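You operate a simulated robot arm through the tools that you are given. There is no shell and no other tool.

You are at the controls of a simulated robot arm. One attempt, no reset.

TASK
Key the job card's address for lamp two and light the can white.
Fine: dim and white full up; other lamps keep their addresses.
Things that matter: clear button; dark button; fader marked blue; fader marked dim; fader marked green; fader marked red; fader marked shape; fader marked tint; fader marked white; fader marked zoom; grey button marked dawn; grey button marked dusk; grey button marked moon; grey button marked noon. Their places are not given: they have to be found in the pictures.

The check looks at the end state, three seconds after you hand in, the way a careful person would. Anything else that was tipped, shoved, dropped, spilled or broken makes it a failure.

THE ROBOT
A 7-joint arm with a three-finger gripper, fixed in place. Base frame: the origin is on the floor under the middle of its stand, x ahead of it, y to its left, z up; the work surface is at about z = 840. Lengths are in mm, angles in rad, forces in N, time in s.
It reaches about 1342 mm from its shoulder. Its first joint turns from -2.897 to 2.897 rad. Payload 2.69 kg.
Tool frame: the origin (TCP) lies between the finger pads and is the grasp point; the fingertips stand 30 mm ahead of it; z points along the fingers, y is the line along which they close. The gripper opens to 128 mm; its body begins 117 mm behind the TCP.
Orientation is that of the tool frame in the base frame, as a unit quaternion [w, x, y, z]. With the fingers straight down and closing along the base's y, the tool's x points along the base's -x, its y along +y and its z along -z.

THE INTERFACE
- The arm moves only by the tool nudge_tool. Its argument "plan" is a list of rows, each an object of numbers (a shift or turn left out is 0, a gripper value left out holds the last): "dx", "dy", "dz": the shift along the tool's x, y, z in units of 25 mm (1.0 is 25 mm); "wx", "wy", "wz": the turn, a rotation vector about the tool's x, y, z in units of 8 degrees (1.0 is 8 degrees); "fingers": the finger opening in m, from 0 to 0.128. In form: [{"dx": .., "dy": .., "dz": .., "wx": .., "wy": .., "wz": .., "fingers": ..}, ...]. A call has 1 to 20 rows; each row shifts and turns the commanded pose from where the row before left it, along the tool's axes as they then stand. A call with a number of a shift or a turn outside -1 to 1 is refused whole. Rows are played at 5 a second. More than 50 mm and 0.15 rad between two rows, or a gripper value outside its range, and nothing of the call is played. A pose out of reach is approached as far as the arm can. The call stops where the force on the tool passes 40 N (or 10 N more than at its start, if that is more) or the arm is blocked; 0.2 s more then pass. The fingers move at their own pace (about 127 mm/s each) and stop on an object; they squeeze with about 27 N. The grip force told is the motor's: it shows also when the fingers shut on nothing. Time passes only in rows, and 0.2 s behind the last, so rows that do not move let the fingers close. It gives the time, the measured TCP pose, the force on the tool (base axes), the opening and the grip force at its end, in the units of the frame above (readings bear some noise), with the torque about the TCP (base axes, N m) and any sound that the robot's microphone picked up, and new pictures: "pictures" is both (left out), scene, wrist or none.
- Cameras (640 x 400 px; columns grow to the right, rows downward): "scene" is fixed at [221, -647, 1551.5]; the picture's right is [0.87, -0.50, 0.00], its down [-0.19, -0.34, -0.92] and it looks along [0.46, 0.80, -0.39] (base axes); focal length 315 px, centre (320, 200). "wrist" rides on the gripper at [58, 54, -131] in the tool frame; the picture's right is [-0.68, 0.74, 0.00], its down [-0.62, -0.57, -0.55] and it looks along [-0.40, -0.37, 0.84] (tool axes); focal length 234 px, centre (320, 200).
- lift_body(by): moves the trunk up (or, below 0, down) by that many mm; the arm rides with it, the base frame stays. It gives what a move gives, with no picture.
- probe_pixels(camera, pixels): there is no depth. For up to 12 entries [column, row, z] of the newest picture of that camera ("zoom" is the newest enlarged one), the place [x, y] in the base frame at which the ray of that pixel passes the height z, good to about 2 mm. The clock stands still meanwhile.
- zoom(camera, box): a new picture of the part [left, top, right, bottom] of that camera's present view, enlarged. The clock stands still meanwhile.
- hand_in(): hands the job in; it is judged then, once.

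Leave the gripper open and the arm clear of the work at the hand-in unless told otherwise.

The tools are called after "Emit:" as name(argument=value, ...) on one line, values as JSON. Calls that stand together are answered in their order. nudge_tool: Moves the arm, as the interface text tells. Its arguments: {"type":"object","properties":{"plan":{"type":"array","items":{"type":"object","properties":{"dx":{"type":"number"},"dy":{"type":"number"},"dz":{"type":"number"},"wx":{"type":"number"},"wy":{"type":"number"},"wz":{"type":"number"},"fingers":{"type":"number"}}}},"pictures":{"type":"string","enum":["both","scene","wrist","none"]}},"required":["plan"]} The other tools are called the same way: lift_body (by) moves the trunk up or down; probe_pixels (camera, pixels) gives the place at which the rays of pixels pass given heights; zoom (camera, box) takes an enlarged picture of a part of a camera's view; hand_in () hands the job in.

At the start:

```text
t: 0.0
tool_pos: [389.8, 410.6, 1049.5]
ee_rot: [0.001, 0.0, 1.0, 0.001]
wrist_force: [0.3, -0.1, 0.6]
torque: [0.02, 0.01, 0.01]
opening: 128.0
grasp_force: 0.0
trunk travel left (down, up): [-150.0, 200.0]
```

scene: 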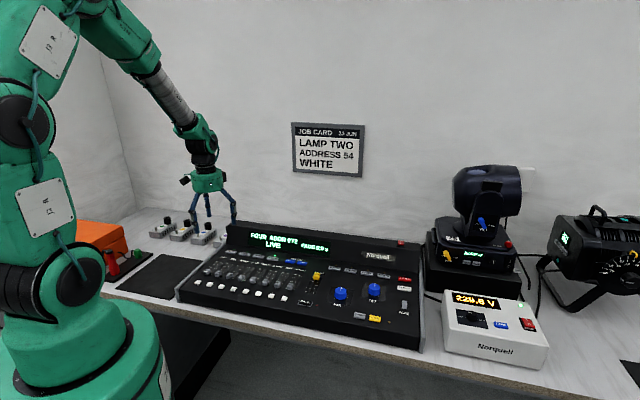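
wrist: 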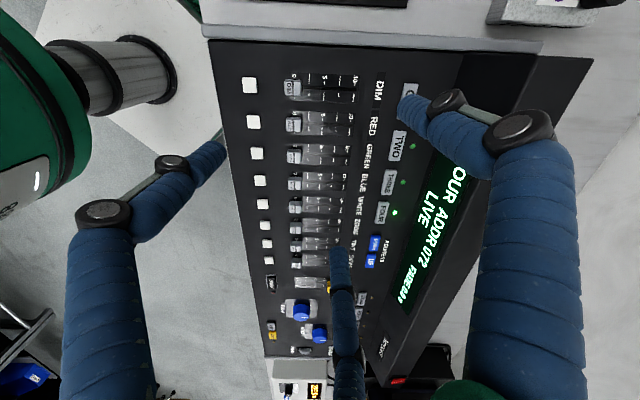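

I see a job card on the wall (about 328,150 in the scene) reading "LAMP TWO, ADDRESS 54(?), WHITE", and a lighting console with faders, buttons and a display. I'll take enlarged pictures to read them properly.

Emit:
zoom(camera="scene", box=[285, 115, 375, 185])

Emit:
zoom(camera="scene", box=[170, 215, 310, 315])

Emit:
zoom(camera="scene", box=[290, 235, 430, 345])

Emit:
zoom(camera="scene", box=[420, 155, 640, 295])

Emit:
zoom(camera="wrist", box=[220, 60, 480, 220])

Emit:
zoom(camera="wrist", box=[220, 200, 480, 360])

```text
5.71 times, centred on (330, 150) of scene
```

zoom: 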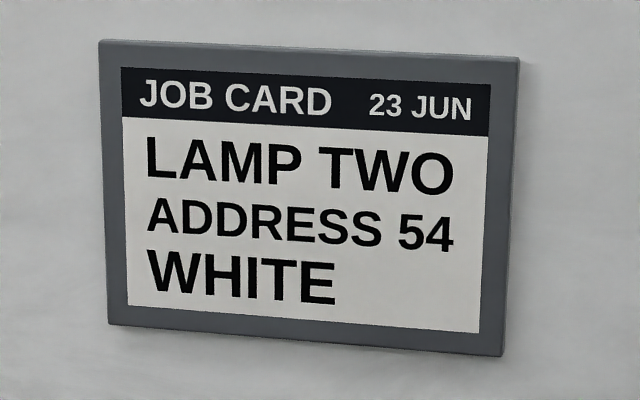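

```text
4.00 times, centred on (240, 265) of scene
```

zoom: 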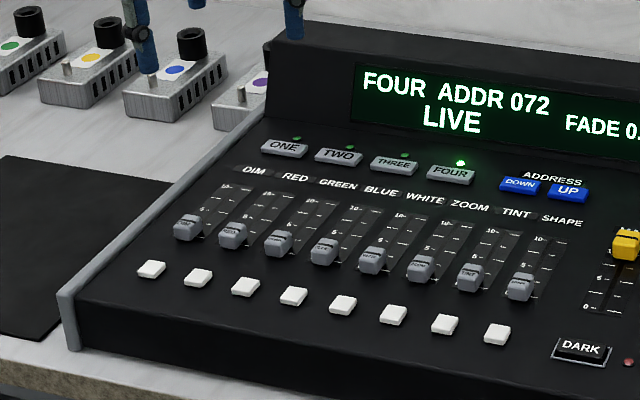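

```text
3.64 times, centred on (360, 290) of scene
```

zoom: 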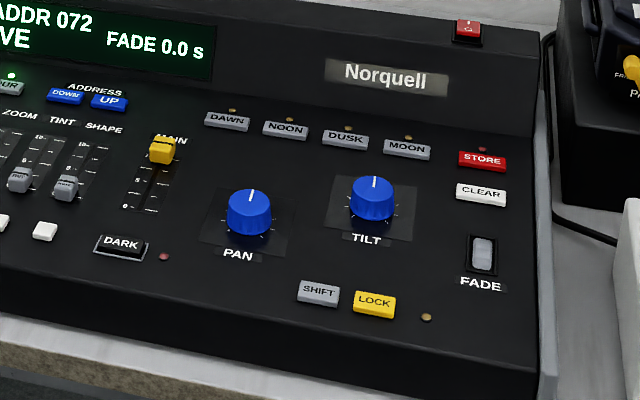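

```text
2.86 times, centred on (530, 225) of scene
```

zoom: 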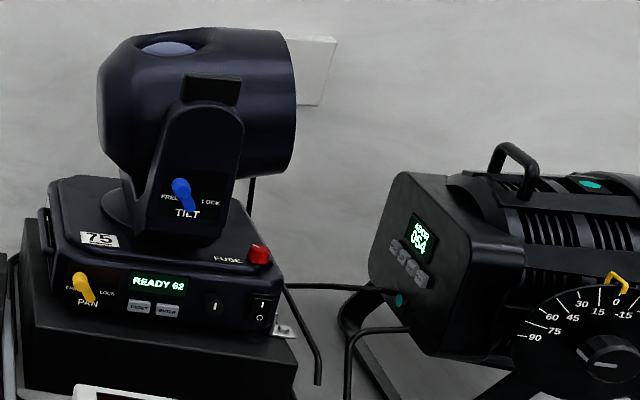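

```text
2.46 times, centred on (350, 140) of wrist
```

zoom: 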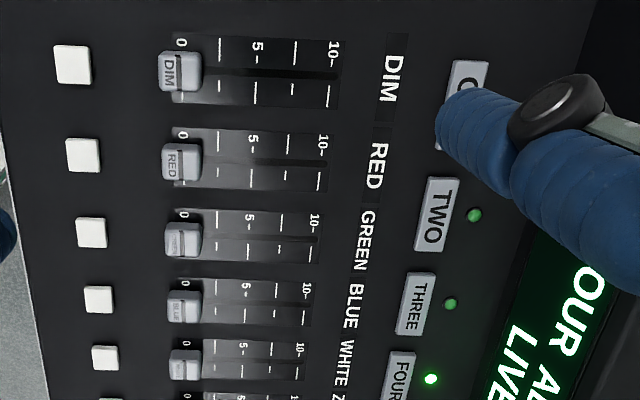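

```text
2.46 times, centred on (350, 280) of wrist
```

zoom: 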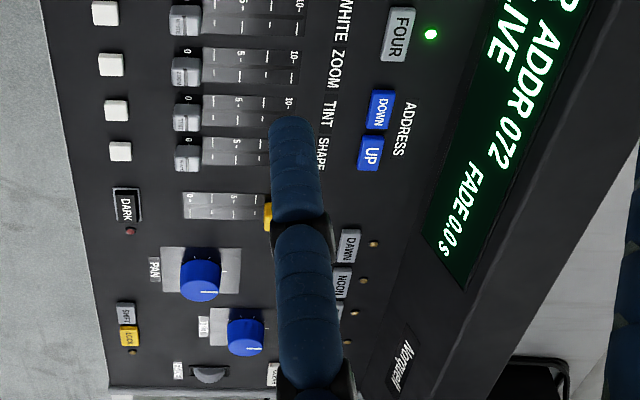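

The card reads: LAMP TWO, ADDRESS 54, WHITE. The console is live on FOUR with address 072, faders all at 0, main (yellow) full up. Next I look closer at the can's display (about 565,240), the voltage unit, the dark/lock LEDs.

Emit:
zoom(camera="scene", box=[545, 215, 609, 255])

Emit:
zoom(camera="scene", box=[430, 280, 558, 370])

Emit:
zoom(camera="scene", box=[290, 285, 354, 325])

Emit:
zoom(camera="scene", box=[340, 290, 404, 330])

Emit:
zoom(camera="scene", box=[425, 230, 521, 290])

Emit:
zoom(camera="scene", box=[540, 190, 640, 310])

Emit:
zoom(camera="scene", box=[80, 200, 240, 300])

```text
10.00 times, centred on (577, 235) of scene
```

zoom: 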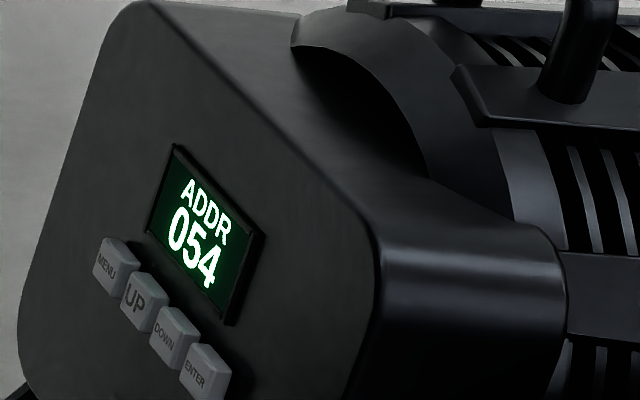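

```text
4.44 times, centred on (494, 325) of scene
```

zoom: 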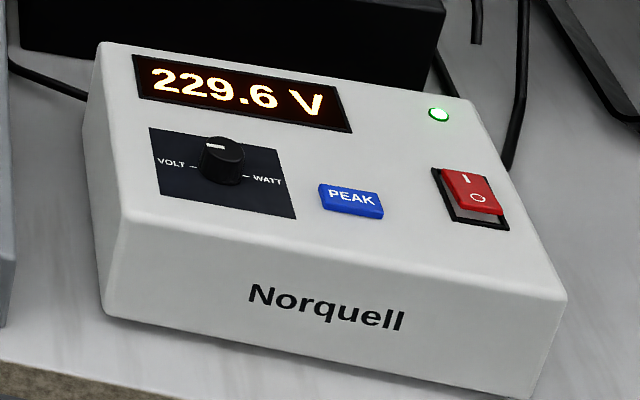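

```text
10.00 times, centred on (322, 305) of scene
```

zoom: 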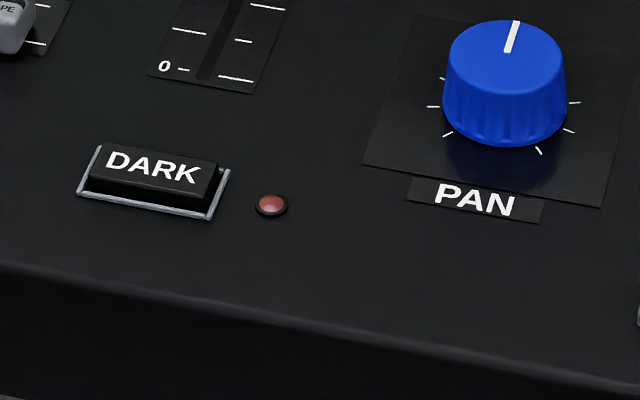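

```text
10.00 times, centred on (372, 310) of scene
```

zoom: 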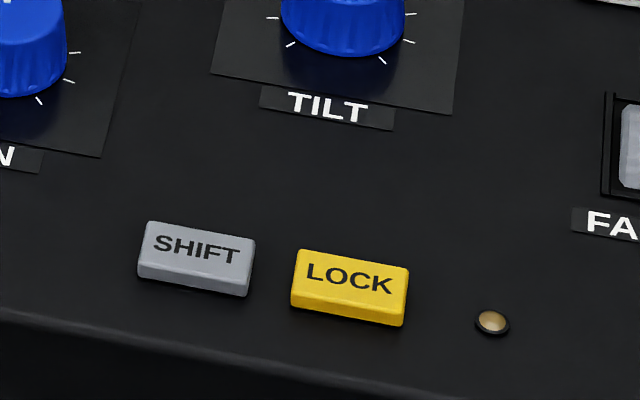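

```text
6.67 times, centred on (473, 260) of scene
```

zoom: 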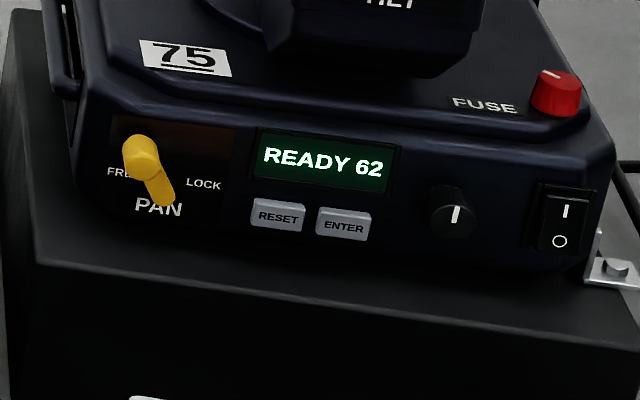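

```text
3.33 times, centred on (590, 250) of scene
```

zoom: 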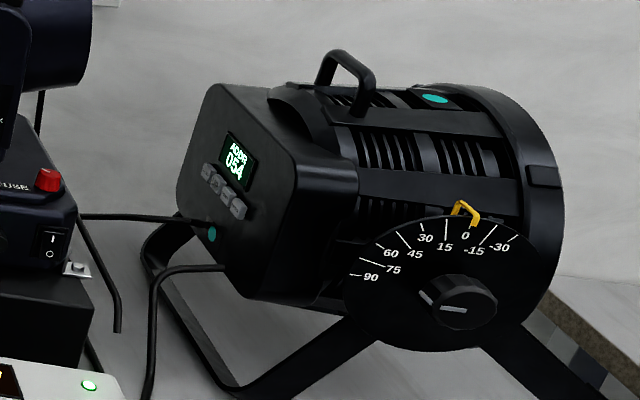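

```text
4.00 times, centred on (160, 250) of scene
```

zoom: 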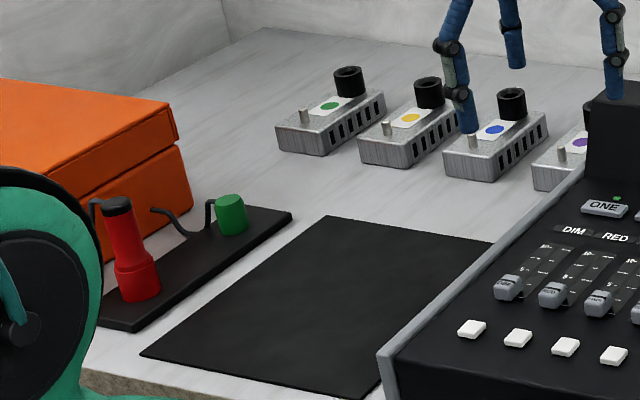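

The can is already set to ADDR 054, so lamp two on the console must get address 54. Next I triangulate the console features with both cameras: TWO button, white key below DIM, DIM cap, WHITE cap, UP, DOWN.

Emit:
probe_pixels(camera="scene", pixels=[[245, 253.75, 880], [245, 253.75, 960], [197.75, 282.25, 880], [197.75, 282.25, 960], [206.75, 272, 880], [206.75, 272, 960], [253.25, 279.75, 880], [253.25, 279.75, 960], [302.25, 262.75, 880], [302.25, 262.75, 960], [374.8, 318.3, 880], [374.8, 318.3, 960]])

Emit:
probe_pixels(camera="wrist", pixels=[[395.1, 145.3, 880], [395.1, 145.3, 960], [249.2, 85.1, 880], [249.2, 85.1, 960], [292.7, 88, 880], [292.7, 88, 960], [295.5, 207.5, 880], [295.5, 207.5, 960], [370.3, 260.5, 880], [370.3, 260.5, 960], [272.4, 335.3, 880], [272.4, 335.3, 960]])

```text
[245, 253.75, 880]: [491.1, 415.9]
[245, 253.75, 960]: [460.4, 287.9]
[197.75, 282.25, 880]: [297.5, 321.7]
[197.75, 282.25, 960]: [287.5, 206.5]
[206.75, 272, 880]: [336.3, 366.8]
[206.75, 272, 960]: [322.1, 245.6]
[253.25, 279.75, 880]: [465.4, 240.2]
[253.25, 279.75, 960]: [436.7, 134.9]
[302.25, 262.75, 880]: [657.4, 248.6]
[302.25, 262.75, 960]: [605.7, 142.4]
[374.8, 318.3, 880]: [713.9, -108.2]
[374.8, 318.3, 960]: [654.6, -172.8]
```

```text
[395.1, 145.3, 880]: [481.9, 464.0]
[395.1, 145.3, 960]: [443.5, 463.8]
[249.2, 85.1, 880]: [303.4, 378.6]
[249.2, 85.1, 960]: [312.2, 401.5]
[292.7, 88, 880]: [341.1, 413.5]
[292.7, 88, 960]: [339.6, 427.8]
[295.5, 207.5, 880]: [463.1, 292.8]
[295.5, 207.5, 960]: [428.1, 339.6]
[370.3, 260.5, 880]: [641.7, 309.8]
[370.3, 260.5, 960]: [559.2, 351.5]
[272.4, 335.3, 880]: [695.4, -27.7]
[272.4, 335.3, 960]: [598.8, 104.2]
```

Triangulation puts the panel near z≈850 and shows the console turned about 45° (right = (0.71,-0.71), up/away = (0.71,0.71)). Before relying on it, I close the fingers in free air to see what the closed fingertip cluster looks like.

Emit:
nudge_tool(plan=[{"fingers": 0.0}, {}, {}, {}, {}], pictures="both")

```text
t: 1.2
tool_pos: [389.7, 409.6, 1050.7]
ee_rot: [-0.001, 0.0, 1.0, 0.0]
wrist_force: [0.1, 0.9, 0.0]
torque: [0.03, 0.03, 0.01]
opening: 2.1
grasp_force: 26.9
trunk travel left (down, up): [-150.0, 200.0]
```

scene: 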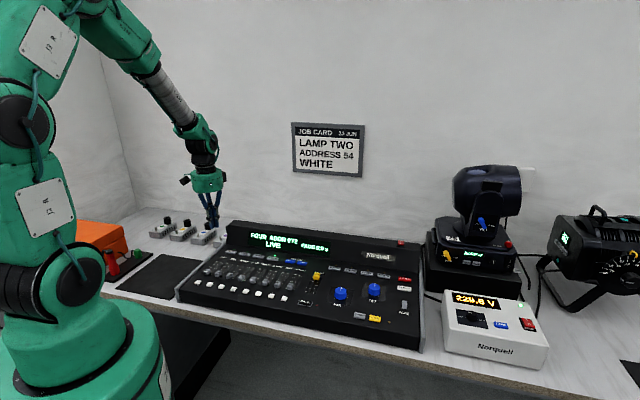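
wrist: 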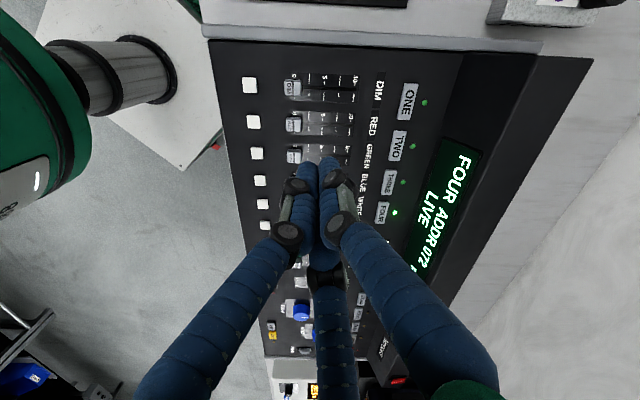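

The closed tips form a narrow cluster at about (320,165) in the wrist picture. Now high-magnification zooms of the same features in both cameras for a better height estimate.

Emit:
zoom(camera="wrist", box=[200, 20, 328, 100])

Emit:
zoom(camera="wrist", box=[340, 60, 468, 140])

Emit:
zoom(camera="scene", box=[170, 260, 234, 300])

Emit:
zoom(camera="scene", box=[220, 235, 284, 275])

Emit:
zoom(camera="wrist", box=[256, 130, 384, 210])

Emit:
zoom(camera="scene", box=[181, 190, 245, 230])

```text
5.00 times, centred on (264, 60) of wrist
```

zoom: 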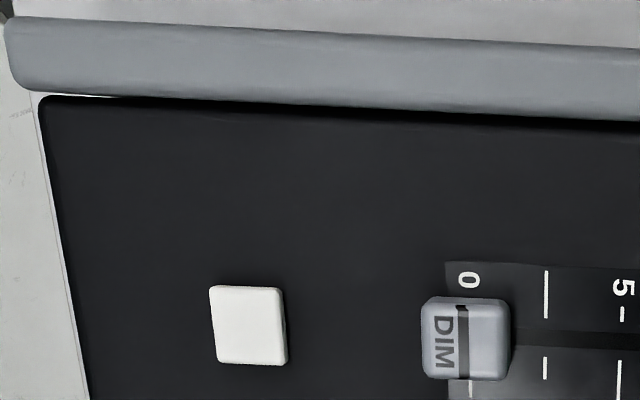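

```text
5.00 times, centred on (404, 100) of wrist
```

zoom: 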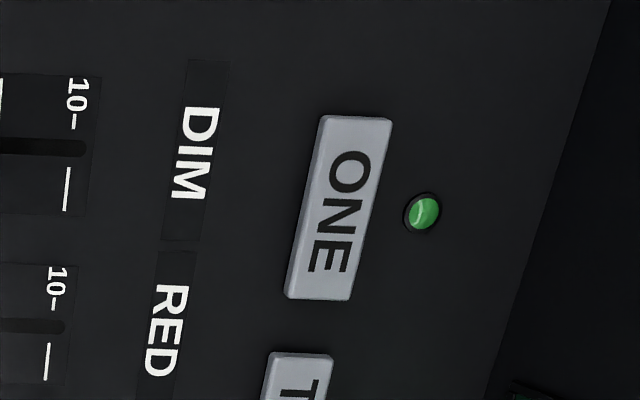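

```text
10.00 times, centred on (202, 280) of scene
```

zoom: 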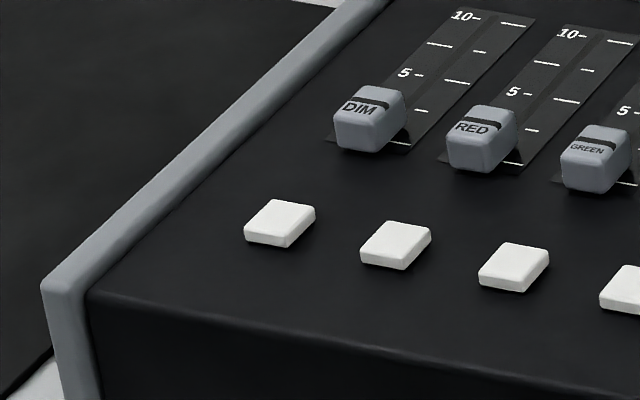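

```text
10.00 times, centred on (252, 255) of scene
```

zoom: 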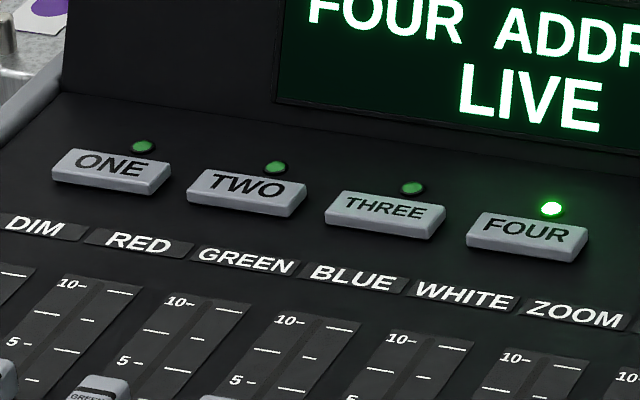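

```text
5.00 times, centred on (320, 170) of wrist
```

zoom: 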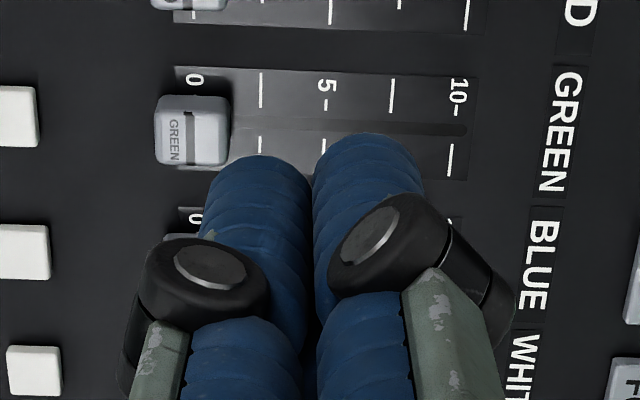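

```text
10.00 times, centred on (213, 210) of scene
```

zoom: 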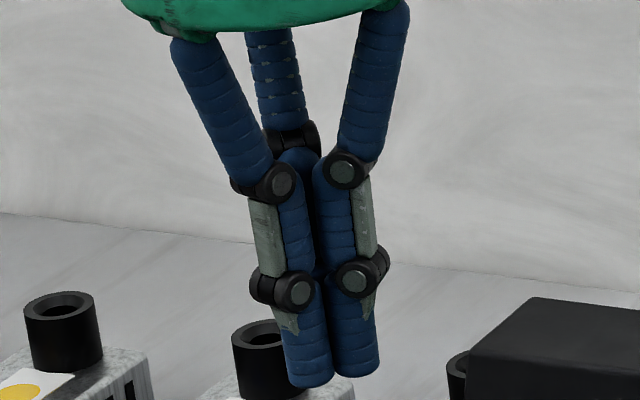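

I'll probe refined pixels: LED by ONE, DIM key, DIM label, ONE button.

Emit:
probe_pixels(camera="scene", pixels=[[234.2, 249.7, 840], [234.2, 249.7, 890], [197.9, 282.2, 840], [197.9, 282.2, 890], [223.5, 257.8, 840], [223.5, 257.8, 890], [231, 251.8, 840], [231, 251.8, 890], [177.5, 302, 800], [177.5, 302, 840], [175.5, 288.5, 840], [175.5, 288.5, 890]])

Emit:
probe_pixels(camera="wrist", pixels=[[424.6, 102.6, 840], [424.6, 102.6, 890], [249.8, 85, 840], [249.8, 85, 890], [379.4, 90.6, 840], [379.4, 90.6, 890], [408.4, 102, 840], [408.4, 102, 890], [201, 24, 800], [201, 24, 840], [202, 28, 890]])

Emit:
zoom(camera="scene", box=[100, 250, 228, 330])

Emit:
zoom(camera="scene", box=[380, 270, 508, 400])

```text
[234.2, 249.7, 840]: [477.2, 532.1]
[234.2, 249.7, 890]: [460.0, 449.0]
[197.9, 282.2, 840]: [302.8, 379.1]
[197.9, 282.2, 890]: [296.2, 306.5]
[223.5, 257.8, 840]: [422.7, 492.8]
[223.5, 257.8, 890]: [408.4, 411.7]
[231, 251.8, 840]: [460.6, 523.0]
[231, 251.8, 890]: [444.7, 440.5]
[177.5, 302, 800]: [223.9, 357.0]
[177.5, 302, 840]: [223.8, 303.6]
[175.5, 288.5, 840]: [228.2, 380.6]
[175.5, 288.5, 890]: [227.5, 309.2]
```

```text
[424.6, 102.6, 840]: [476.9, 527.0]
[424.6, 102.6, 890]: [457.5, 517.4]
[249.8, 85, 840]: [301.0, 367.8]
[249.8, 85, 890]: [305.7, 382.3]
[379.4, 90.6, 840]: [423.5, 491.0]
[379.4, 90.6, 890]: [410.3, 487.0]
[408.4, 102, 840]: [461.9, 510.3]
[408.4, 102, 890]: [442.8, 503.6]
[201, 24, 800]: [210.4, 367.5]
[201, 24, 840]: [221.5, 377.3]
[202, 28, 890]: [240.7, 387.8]
```

```text
5.00 times, centred on (164, 290) of scene
```

zoom: 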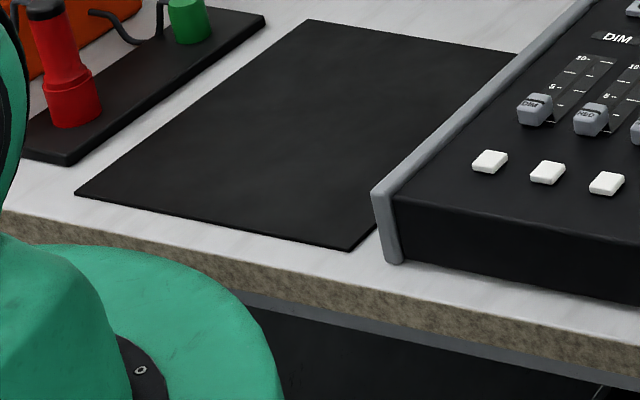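

```text
3.08 times, centred on (444, 335) of scene
```

zoom: 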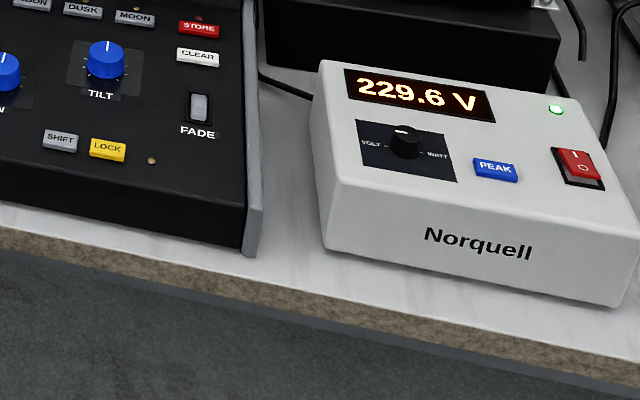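

The panel plane comes out near z≈842 (key tops ≈847, lamp buttons ≈848), so the "work surface" is effectively the panel. Now I refine TWO, UP/DOWN and the housing corner.

Emit:
zoom(camera="wrist", box=[352, 110, 480, 190])

Emit:
zoom(camera="scene", box=[270, 240, 334, 280])

Emit:
probe_pixels(camera="scene", pixels=[[244.6, 253.9, 848], [231, 251.8, 848], [302.25, 262.75, 848], [290.25, 261, 848], [233, 222, 900], [233, 222, 950], [197.9, 282.2, 847]])

Emit:
probe_pixels(camera="wrist", pixels=[[395.5, 146, 848], [408.4, 102, 848], [370.3, 260.5, 848], [374, 243.4, 848], [593, 60, 900], [593, 60, 950], [542, 48, 900], [542, 48, 950]])

```text
5.00 times, centred on (416, 150) of wrist
```

zoom: 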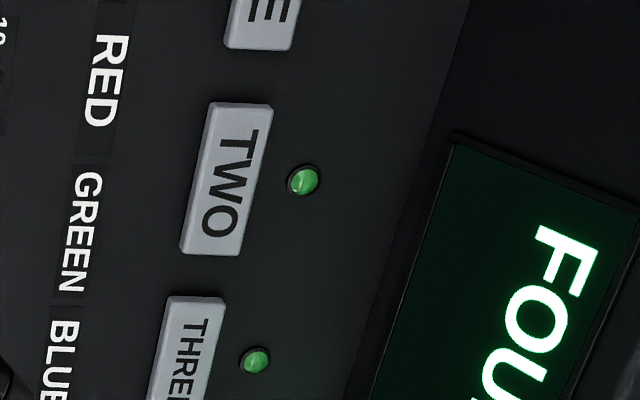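

```text
10.00 times, centred on (302, 260) of scene
```

zoom: 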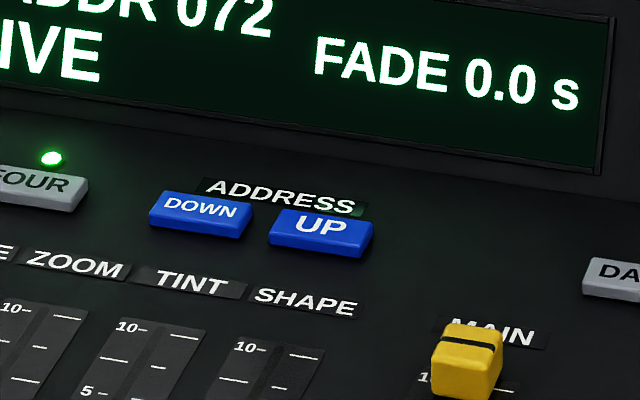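

```text
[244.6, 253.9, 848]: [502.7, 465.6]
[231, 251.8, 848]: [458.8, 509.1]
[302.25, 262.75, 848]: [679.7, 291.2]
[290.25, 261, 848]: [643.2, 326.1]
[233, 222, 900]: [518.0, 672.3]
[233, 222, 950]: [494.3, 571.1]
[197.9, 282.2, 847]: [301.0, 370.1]
```

```text
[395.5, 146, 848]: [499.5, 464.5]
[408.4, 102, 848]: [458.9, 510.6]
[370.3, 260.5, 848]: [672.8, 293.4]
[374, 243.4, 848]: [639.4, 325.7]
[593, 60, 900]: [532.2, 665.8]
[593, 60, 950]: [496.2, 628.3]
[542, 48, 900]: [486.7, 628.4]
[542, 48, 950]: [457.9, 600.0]
```

TWO's centre agrees in both cameras: about (502,466) at z≈848. UP ≈ (678,291), DOWN ≈ (642,326). I move laterally above TWO, then lower to a fingertip height of about 875 and look.

Emit:
nudge_tool(plan=[{"dx": -0.749, "dy": 0.376, "fingers": 0}, {"dx": -0.749, "dy": 0.376}, {"dx": -0.749, "dy": 0.376}, {"dx": -0.749, "dy": 0.376}, {"dx": -0.749, "dy": 0.376}, {"dx": -0.749, "dy": 0.376}, {"dz": 0.97}, {"dz": 0.97}, {"dz": 0.97}, {"dz": 0.97}, {"dz": 0.97}, {"dz": 0.97}, {}], pictures="both")

```text
t: 4.0
tool_pos: [501.6, 466.0, 903.8]
ee_rot: [-0.001, 0.0, 1.0, 0.0]
wrist_force: [-0.1, 0.2, -0.6]
torque: [-0.01, 0.02, -0.01]
opening: 2.1
grasp_force: 27.1
trunk travel left (down, up): [-150.0, 200.0]
```

scene: 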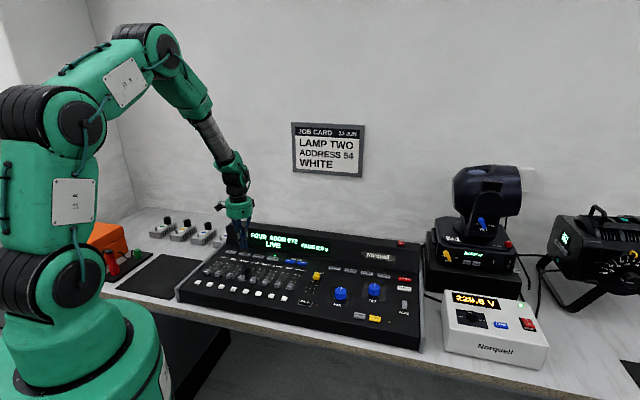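
wrist: 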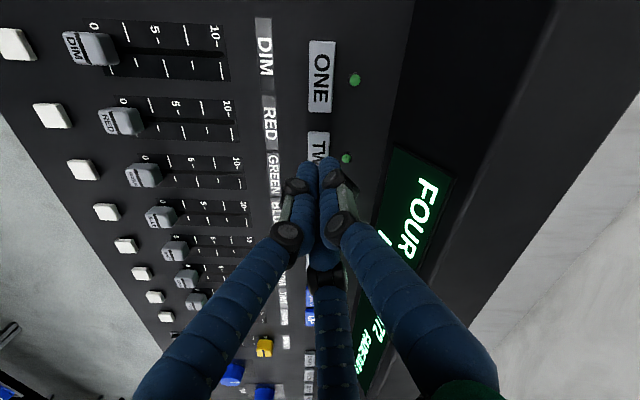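

The fingertips appear over TWO in the wrist view (320,150). I enlarge both views to check.

Emit:
zoom(camera="scene", box=[205, 210, 301, 270])

Emit:
zoom(camera="wrist", box=[256, 100, 384, 180])

Emit:
zoom(camera="wrist", box=[0, 0, 256, 160])

```text
6.67 times, centred on (253, 240) of scene
```

zoom: 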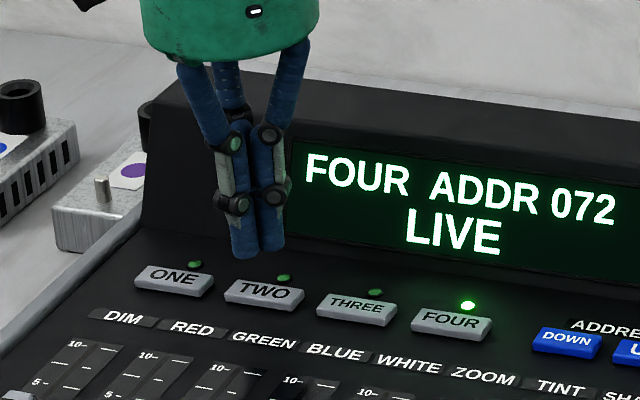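

```text
5.00 times, centred on (320, 140) of wrist
```

zoom: 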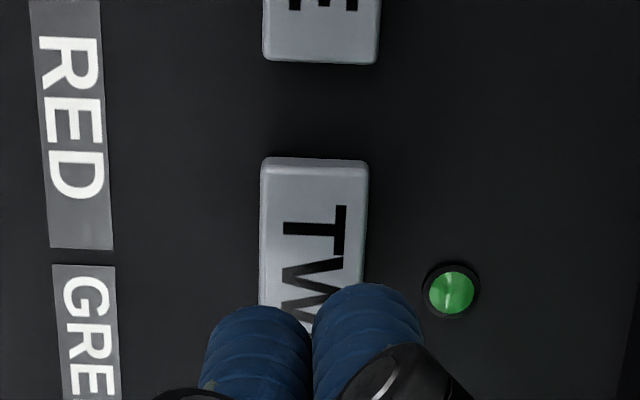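

```text
2.50 times, centred on (128, 80) of wrist
```

zoom: 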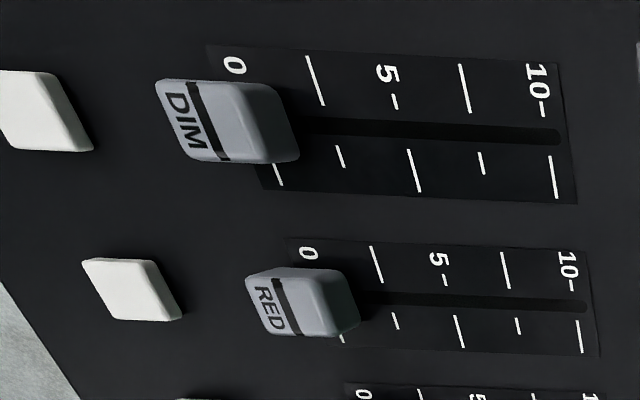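

Tips are about 26 mm above TWO and aligned with it. I lower to about 3 mm above the button, then in 1 mm steps, watching force and sound.

Emit:
nudge_tool(plan=[{"dz": 0.45}, {"dz": 0.42}, {"dz": 0.04}, {"dz": 0.04}, {"dz": 0.04}], pictures="scene")

```text
t: 5.2
tool_pos: [501.7, 467.2, 880.7]
ee_rot: [0.0, 0.0, 1.0, 0.001]
wrist_force: [0.2, 1.0, -0.5]
torque: [0.03, 0.0, 0.01]
opening: 2.3
grasp_force: 26.9
trunk travel left (down, up): [-150.0, 200.0]
```

scene: 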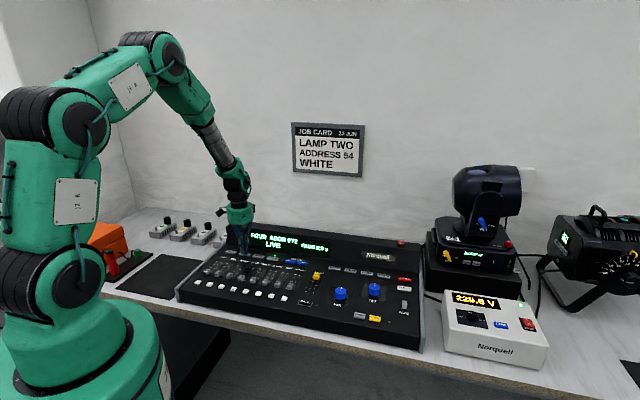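

No contact yet (TCP 880.7). I go on in 1 mm steps.

Emit:
nudge_tool(plan=[{"dz": 0.04}, {"dz": 0.04}, {"dz": 0.04}], pictures="none")

```text
t: 6.0
tool_pos: [501.9, 466.6, 877.4]
ee_rot: [0.0, 0.001, 1.0, -0.001]
wrist_force: [-0.4, -0.4, -0.3]
torque: [-0.02, 0.03, 0.0]
opening: 2.3
grasp_force: 26.7
trunk travel left (down, up): [-150.0, 200.0]
```

Still no force. Two more steps of 1 mm at a time.

Emit:
nudge_tool(plan=[{"dz": 0.04}, {"dz": 0.04}], pictures="none")

Emit:
nudge_tool(plan=[{"dz": 0.04}, {"dz": 0.04}], pictures="scene")

```text
t: 6.6
tool_pos: [501.8, 465.4, 874.4]
ee_rot: [0.0, 0.0, 1.0, 0.0]
wrist_force: [-0.2, -0.8, 0.2]
torque: [-0.04, 0.0, -0.01]
opening: 2.2
grasp_force: 26.7
trunk travel left (down, up): [-150.0, 200.0]
```

```text
t: 7.2
tool_pos: [501.0, 466.2, 873.6]
ee_rot: [-0.001, 0.0, 1.0, 0.0]
wrist_force: [-0.1, -0.3, 0.2]
torque: [0.01, -0.01, -0.01]
opening: 2.2
grasp_force: 32.0
trunk travel left (down, up): [-150.0, 200.0]
```

scene: 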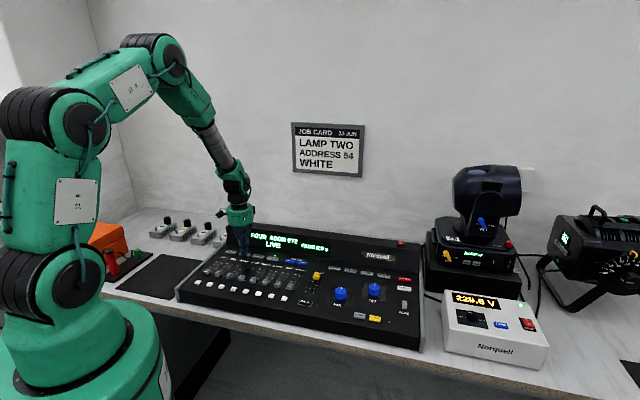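

Tip height should be about 843 and still no force. I zoom to see where the tips sit relative to TWO.

Emit:
zoom(camera="scene", box=[221, 230, 285, 270])

Emit:
zoom(camera="wrist", box=[256, 100, 384, 180])

```text
10.00 times, centred on (253, 250) of scene
```

zoom: 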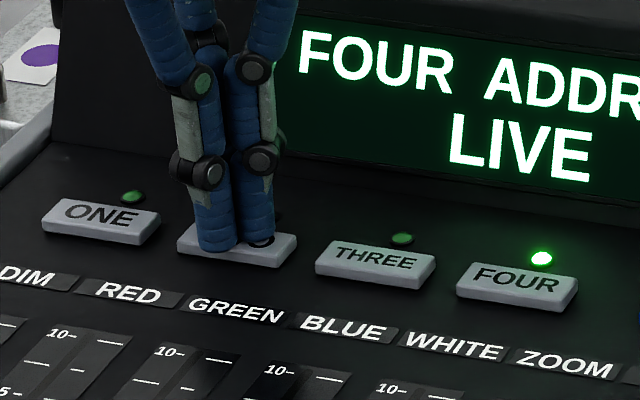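

```text
5.00 times, centred on (320, 140) of wrist
```

zoom: 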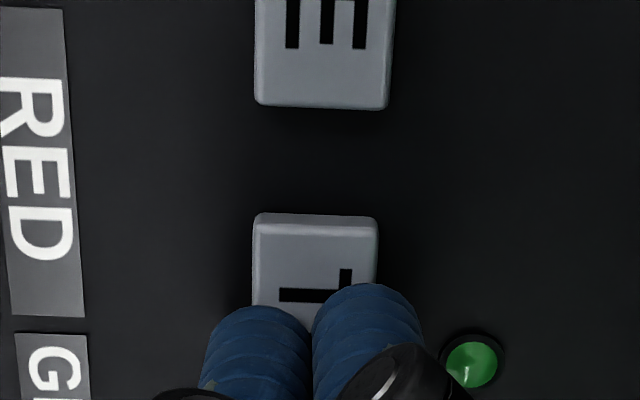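

The tips hover right over TWO. I shift 3 mm away from the LED (towards the operator) and keep lowering 1 mm at a time.

Emit:
nudge_tool(plan=[{"dx": 0.08, "dy": -0.08}, {"dz": 0.04}, {"dz": 0.04}], pictures="none")

Emit:
nudge_tool(plan=[{"dz": 0.04}], pictures="scene")

```text
t: 8.0
tool_pos: [500.5, 463.7, 872.7]
ee_rot: [0.0, 0.001, 1.0, 0.0]
wrist_force: [-1.1, -0.2, 1.4]
torque: [-0.03, -0.03, 0.01]
opening: 6.1
grasp_force: 31.1
trunk travel left (down, up): [-150.0, 200.0]
```

```text
t: 8.4
tool_pos: [498.8, 463.0, 871.0]
ee_rot: [0.0, 0.0, 1.0, 0.0]
wrist_force: [-0.5, 0.3, 2.1]
torque: [-0.03, -0.04, -0.01]
opening: 5.9
grasp_force: 31.1
trunk travel left (down, up): [-150.0, 200.0]
heard: click
```

scene: 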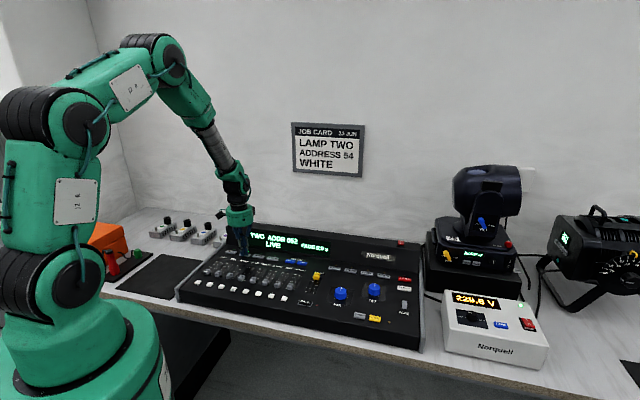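

A click was heard and the display changed to TWO. I read it enlarged, and lift off the button.

Emit:
zoom(camera="scene", box=[232, 225, 344, 275])

Emit:
nudge_tool(plan=[{"dz": -0.2}, {"dz": -0.4}, {"dz": -0.6}], pictures="both")

```text
5.71 times, centred on (288, 250) of scene
```

zoom: 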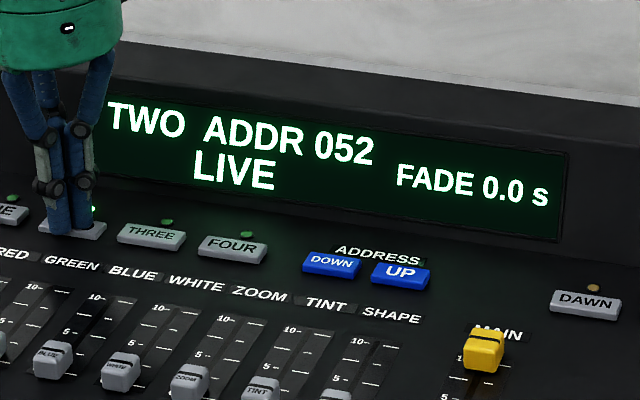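

```text
t: 9.2
tool_pos: [498.7, 465.1, 901.7]
ee_rot: [0.0, 0.0, 1.0, 0.0]
wrist_force: [1.2, -0.8, 0.3]
torque: [0.0, 0.0, -0.01]
opening: 2.1
grasp_force: 31.5
trunk travel left (down, up): [-150.0, 200.0]
```

scene: 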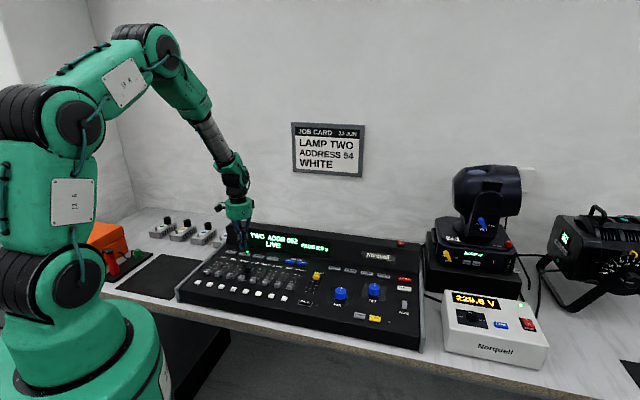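
wrist: 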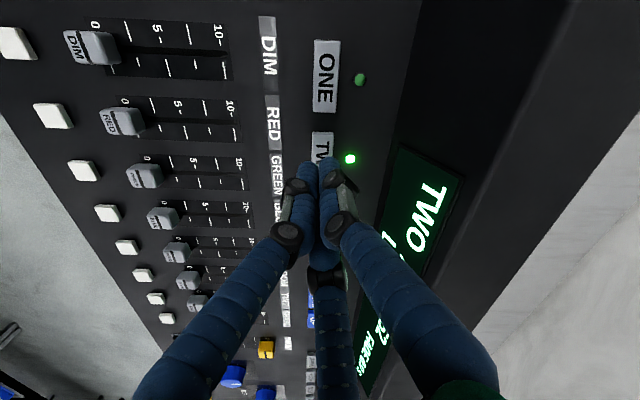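

The display reads TWO ADDR 052, TWO's LED is lit. I need UP twice. I raise 10 mm and move along the button row to above UP at about (677,290).

Emit:
nudge_tool(plan=[{"dz": -0.4}, {"dx": -0.713, "dy": -0.7}, {"dx": -0.713, "dy": -0.7}, {"dx": -0.713, "dy": -0.7}, {"dx": -0.713, "dy": -0.7}, {"dx": -0.713, "dy": -0.7}, {"dx": -0.713, "dy": -0.7}, {"dx": -0.713, "dy": -0.7}, {"dx": -0.713, "dy": -0.7}, {"dx": -0.713, "dy": -0.7}, {"dx": -0.713, "dy": -0.7}, {}], pictures="both")

```text
t: 11.8
tool_pos: [680.6, 290.4, 910.8]
ee_rot: [0.0, 0.0, 1.0, 0.0]
wrist_force: [0.5, 0.4, -0.1]
torque: [0.04, 0.03, 0.03]
opening: 2.1
grasp_force: 31.3
trunk travel left (down, up): [-150.0, 200.0]
```

scene: 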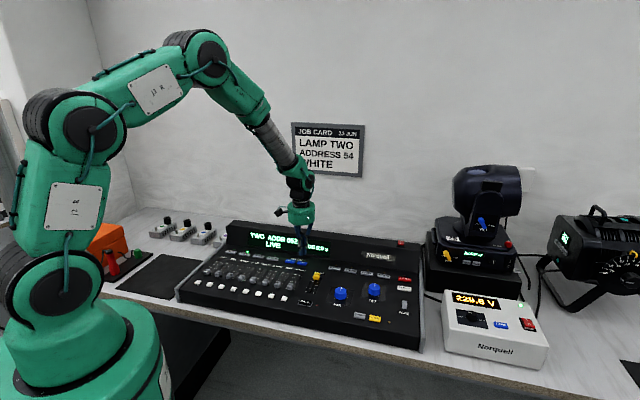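
wrist: 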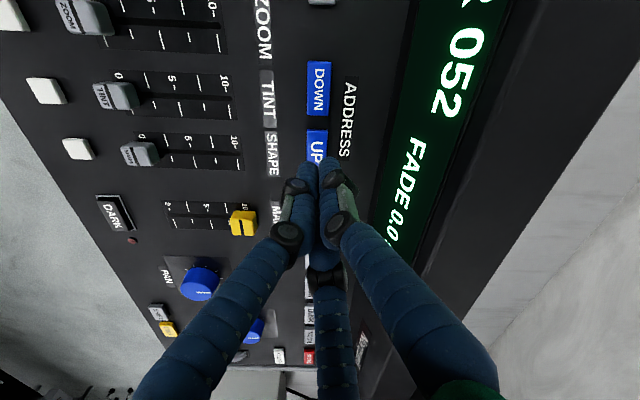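

Emit:
zoom(camera="wrist", box=[256, 50, 416, 190])

Emit:
zoom(camera="scene", box=[262, 225, 342, 275])

Emit:
probe_pixels(camera="wrist", pixels=[[318, 88, 848], [318, 138, 848], [346, 120, 842], [306, 117, 848], [331, 117, 848], [307, 62, 848], [331, 62, 848]])

```text
2.86 times, centred on (336, 120) of wrist
```

zoom: 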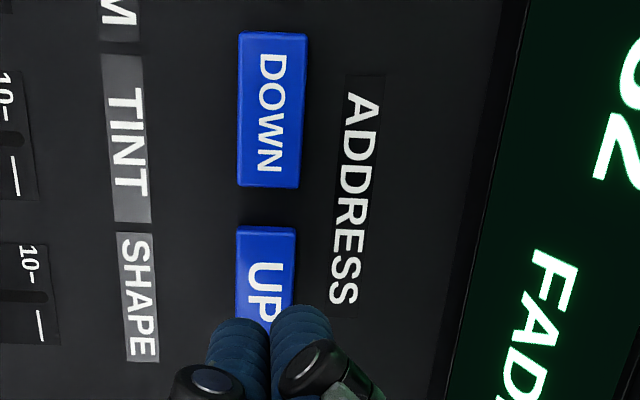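

```text
8.00 times, centred on (302, 250) of scene
```

zoom: 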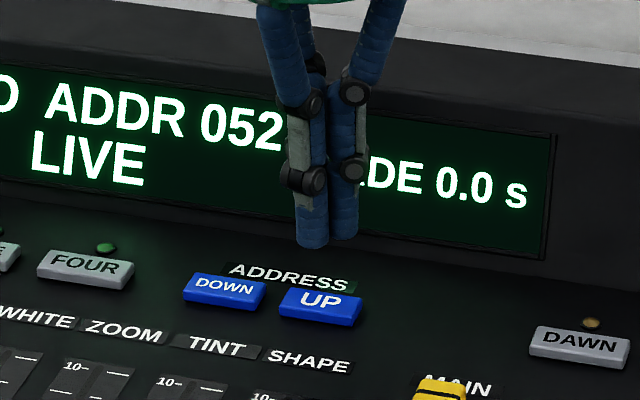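

```text
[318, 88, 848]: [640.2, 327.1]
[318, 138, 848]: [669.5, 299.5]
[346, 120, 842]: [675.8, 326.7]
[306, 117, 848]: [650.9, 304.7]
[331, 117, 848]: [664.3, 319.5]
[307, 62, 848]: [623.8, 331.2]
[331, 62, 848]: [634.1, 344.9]
```

UP is at about (677,291); I'm at (680.6,290.4). I shift 4 mm back in x, then lower to just above and step by 1 mm until the click.

Emit:
nudge_tool(plan=[{"dx": 0.16, "dy": -0.04}, {"dz": 0.5}, {"dz": 0.5}, {"dz": 0.4}, {"dz": 0.04}, {"dz": 0.04}], pictures="none")

```text
t: 13.2
tool_pos: [673.4, 289.3, 873.8]
ee_rot: [0.0, 0.0, 1.0, 0.0]
wrist_force: [-0.4, 0.1, 0.5]
torque: [0.06, 0.01, 0.05]
opening: 6.0
grasp_force: 31.3
trunk travel left (down, up): [-150.0, 200.0]
```

Fingers are touching now (opening changed to 6.0). One step at a time.

Emit:
nudge_tool(plan=[{"dz": 0.04}], pictures="scene")

```text
t: 13.6
tool_pos: [674.3, 289.0, 872.7]
ee_rot: [0.0, 0.001, 1.0, 0.0]
wrist_force: [-0.5, -0.1, 0.3]
torque: [0.04, 0.0, 0.01]
opening: 5.9
grasp_force: 31.8
trunk travel left (down, up): [-150.0, 200.0]
```

scene: 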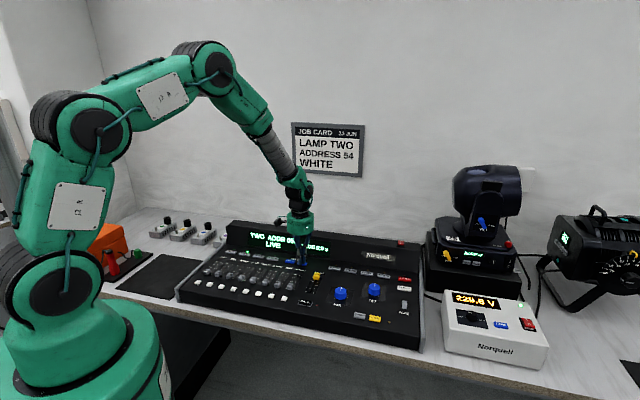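

Emit:
zoom(camera="scene", box=[262, 225, 342, 275])

Emit:
zoom(camera="wrist", box=[256, 50, 416, 190])

```text
8.00 times, centred on (302, 250) of scene
```

zoom: 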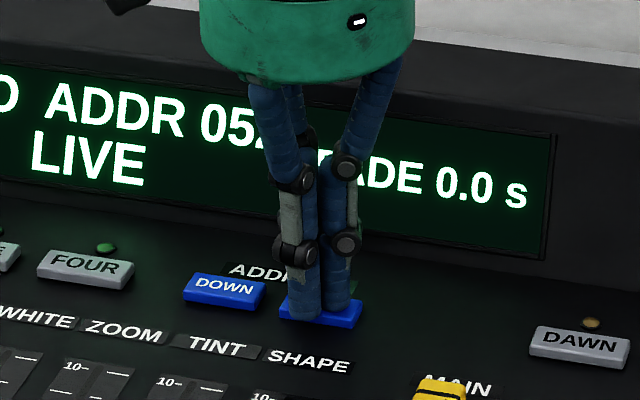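

```text
2.86 times, centred on (336, 120) of wrist
```

zoom: 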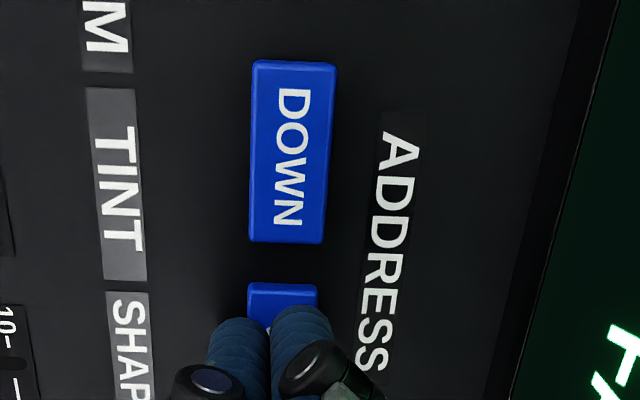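

The tips are well centred on UP. Another 1 mm step, looking for the click.

Emit:
nudge_tool(plan=[{"dz": 0.04}], pictures="none")

```text
t: 14.0
tool_pos: [674.2, 289.3, 871.2]
ee_rot: [0.0, 0.0, 1.0, 0.0]
wrist_force: [0.5, -0.3, 2.8]
torque: [0.05, -0.04, 0.0]
opening: 5.9
grasp_force: 31.8
trunk travel left (down, up): [-150.0, 200.0]
heard: click
```

A click. I lift 6 mm off and read the display.

Emit:
nudge_tool(plan=[{"dz": -0.24}, {"dz": -0.5}, {"dz": -0.5}], pictures="both")

Emit:
zoom(camera="scene", box=[232, 225, 344, 275])

Emit:
zoom(camera="wrist", box=[320, 0, 560, 150])

```text
t: 14.8
tool_pos: [676.2, 288.6, 901.8]
ee_rot: [0.001, -0.001, 1.0, 0.0]
wrist_force: [0.5, -0.3, 0.4]
torque: [0.0, -0.01, 0.0]
opening: 2.1
grasp_force: 31.3
trunk travel left (down, up): [-150.0, 200.0]
```

scene: 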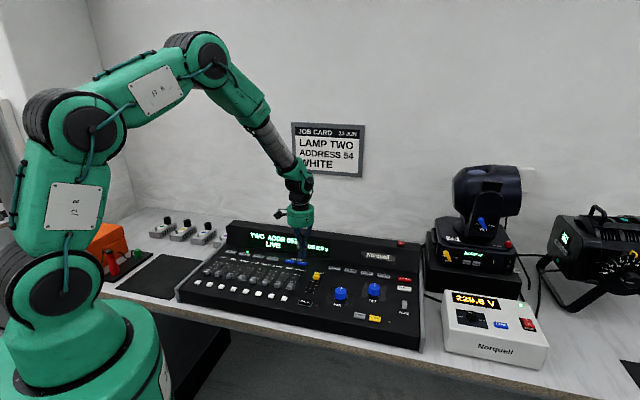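
wrist: 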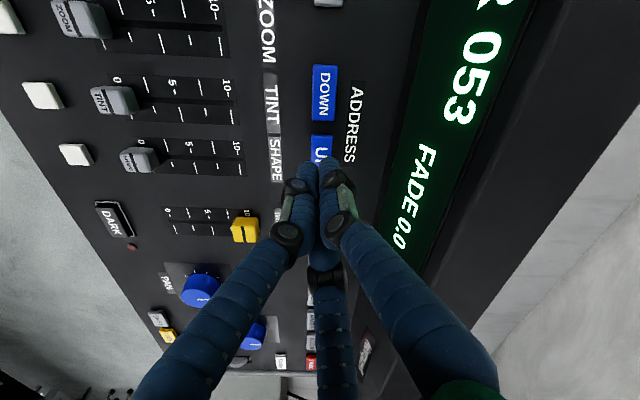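

```text
5.71 times, centred on (288, 250) of scene
```

zoom: 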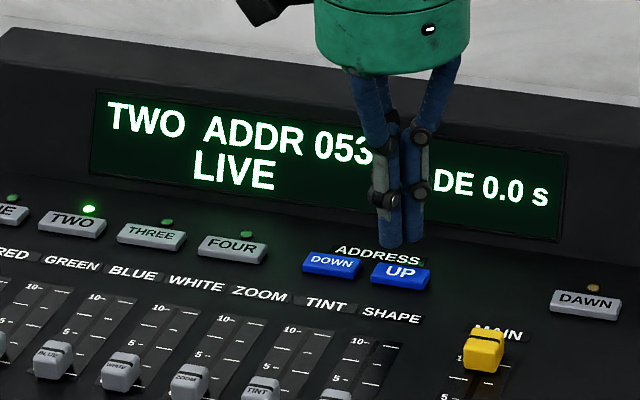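

```text
2.67 times, centred on (440, 75) of wrist
```

zoom: 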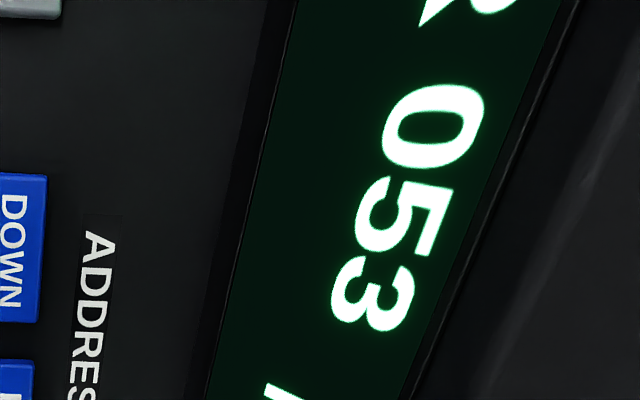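

Display reads TWO ADDR 053. One press more, same spot and same depth.

Emit:
nudge_tool(plan=[{"dz": 0.5}, {"dz": 0.5}, {"dz": 0.12}, {"dz": 0.04}, {"dz": 0.04}], pictures="none")

Emit:
nudge_tool(plan=[{"dz": 0.04}], pictures="none")

```text
t: 16.0
tool_pos: [675.3, 288.3, 871.7]
ee_rot: [-0.001, -0.001, 1.0, 0.0]
wrist_force: [0.4, 0.4, 1.4]
torque: [0.02, -0.02, 0.0]
opening: 6.2
grasp_force: 31.2
trunk travel left (down, up): [-150.0, 200.0]
```

```text
t: 16.4
tool_pos: [674.6, 289.7, 870.2]
ee_rot: [0.001, 0.0, 1.0, 0.0]
wrist_force: [-0.3, -0.7, 2.2]
torque: [-0.03, -0.02, -0.03]
opening: 5.8
grasp_force: 30.6
trunk travel left (down, up): [-150.0, 200.0]
heard: click
```

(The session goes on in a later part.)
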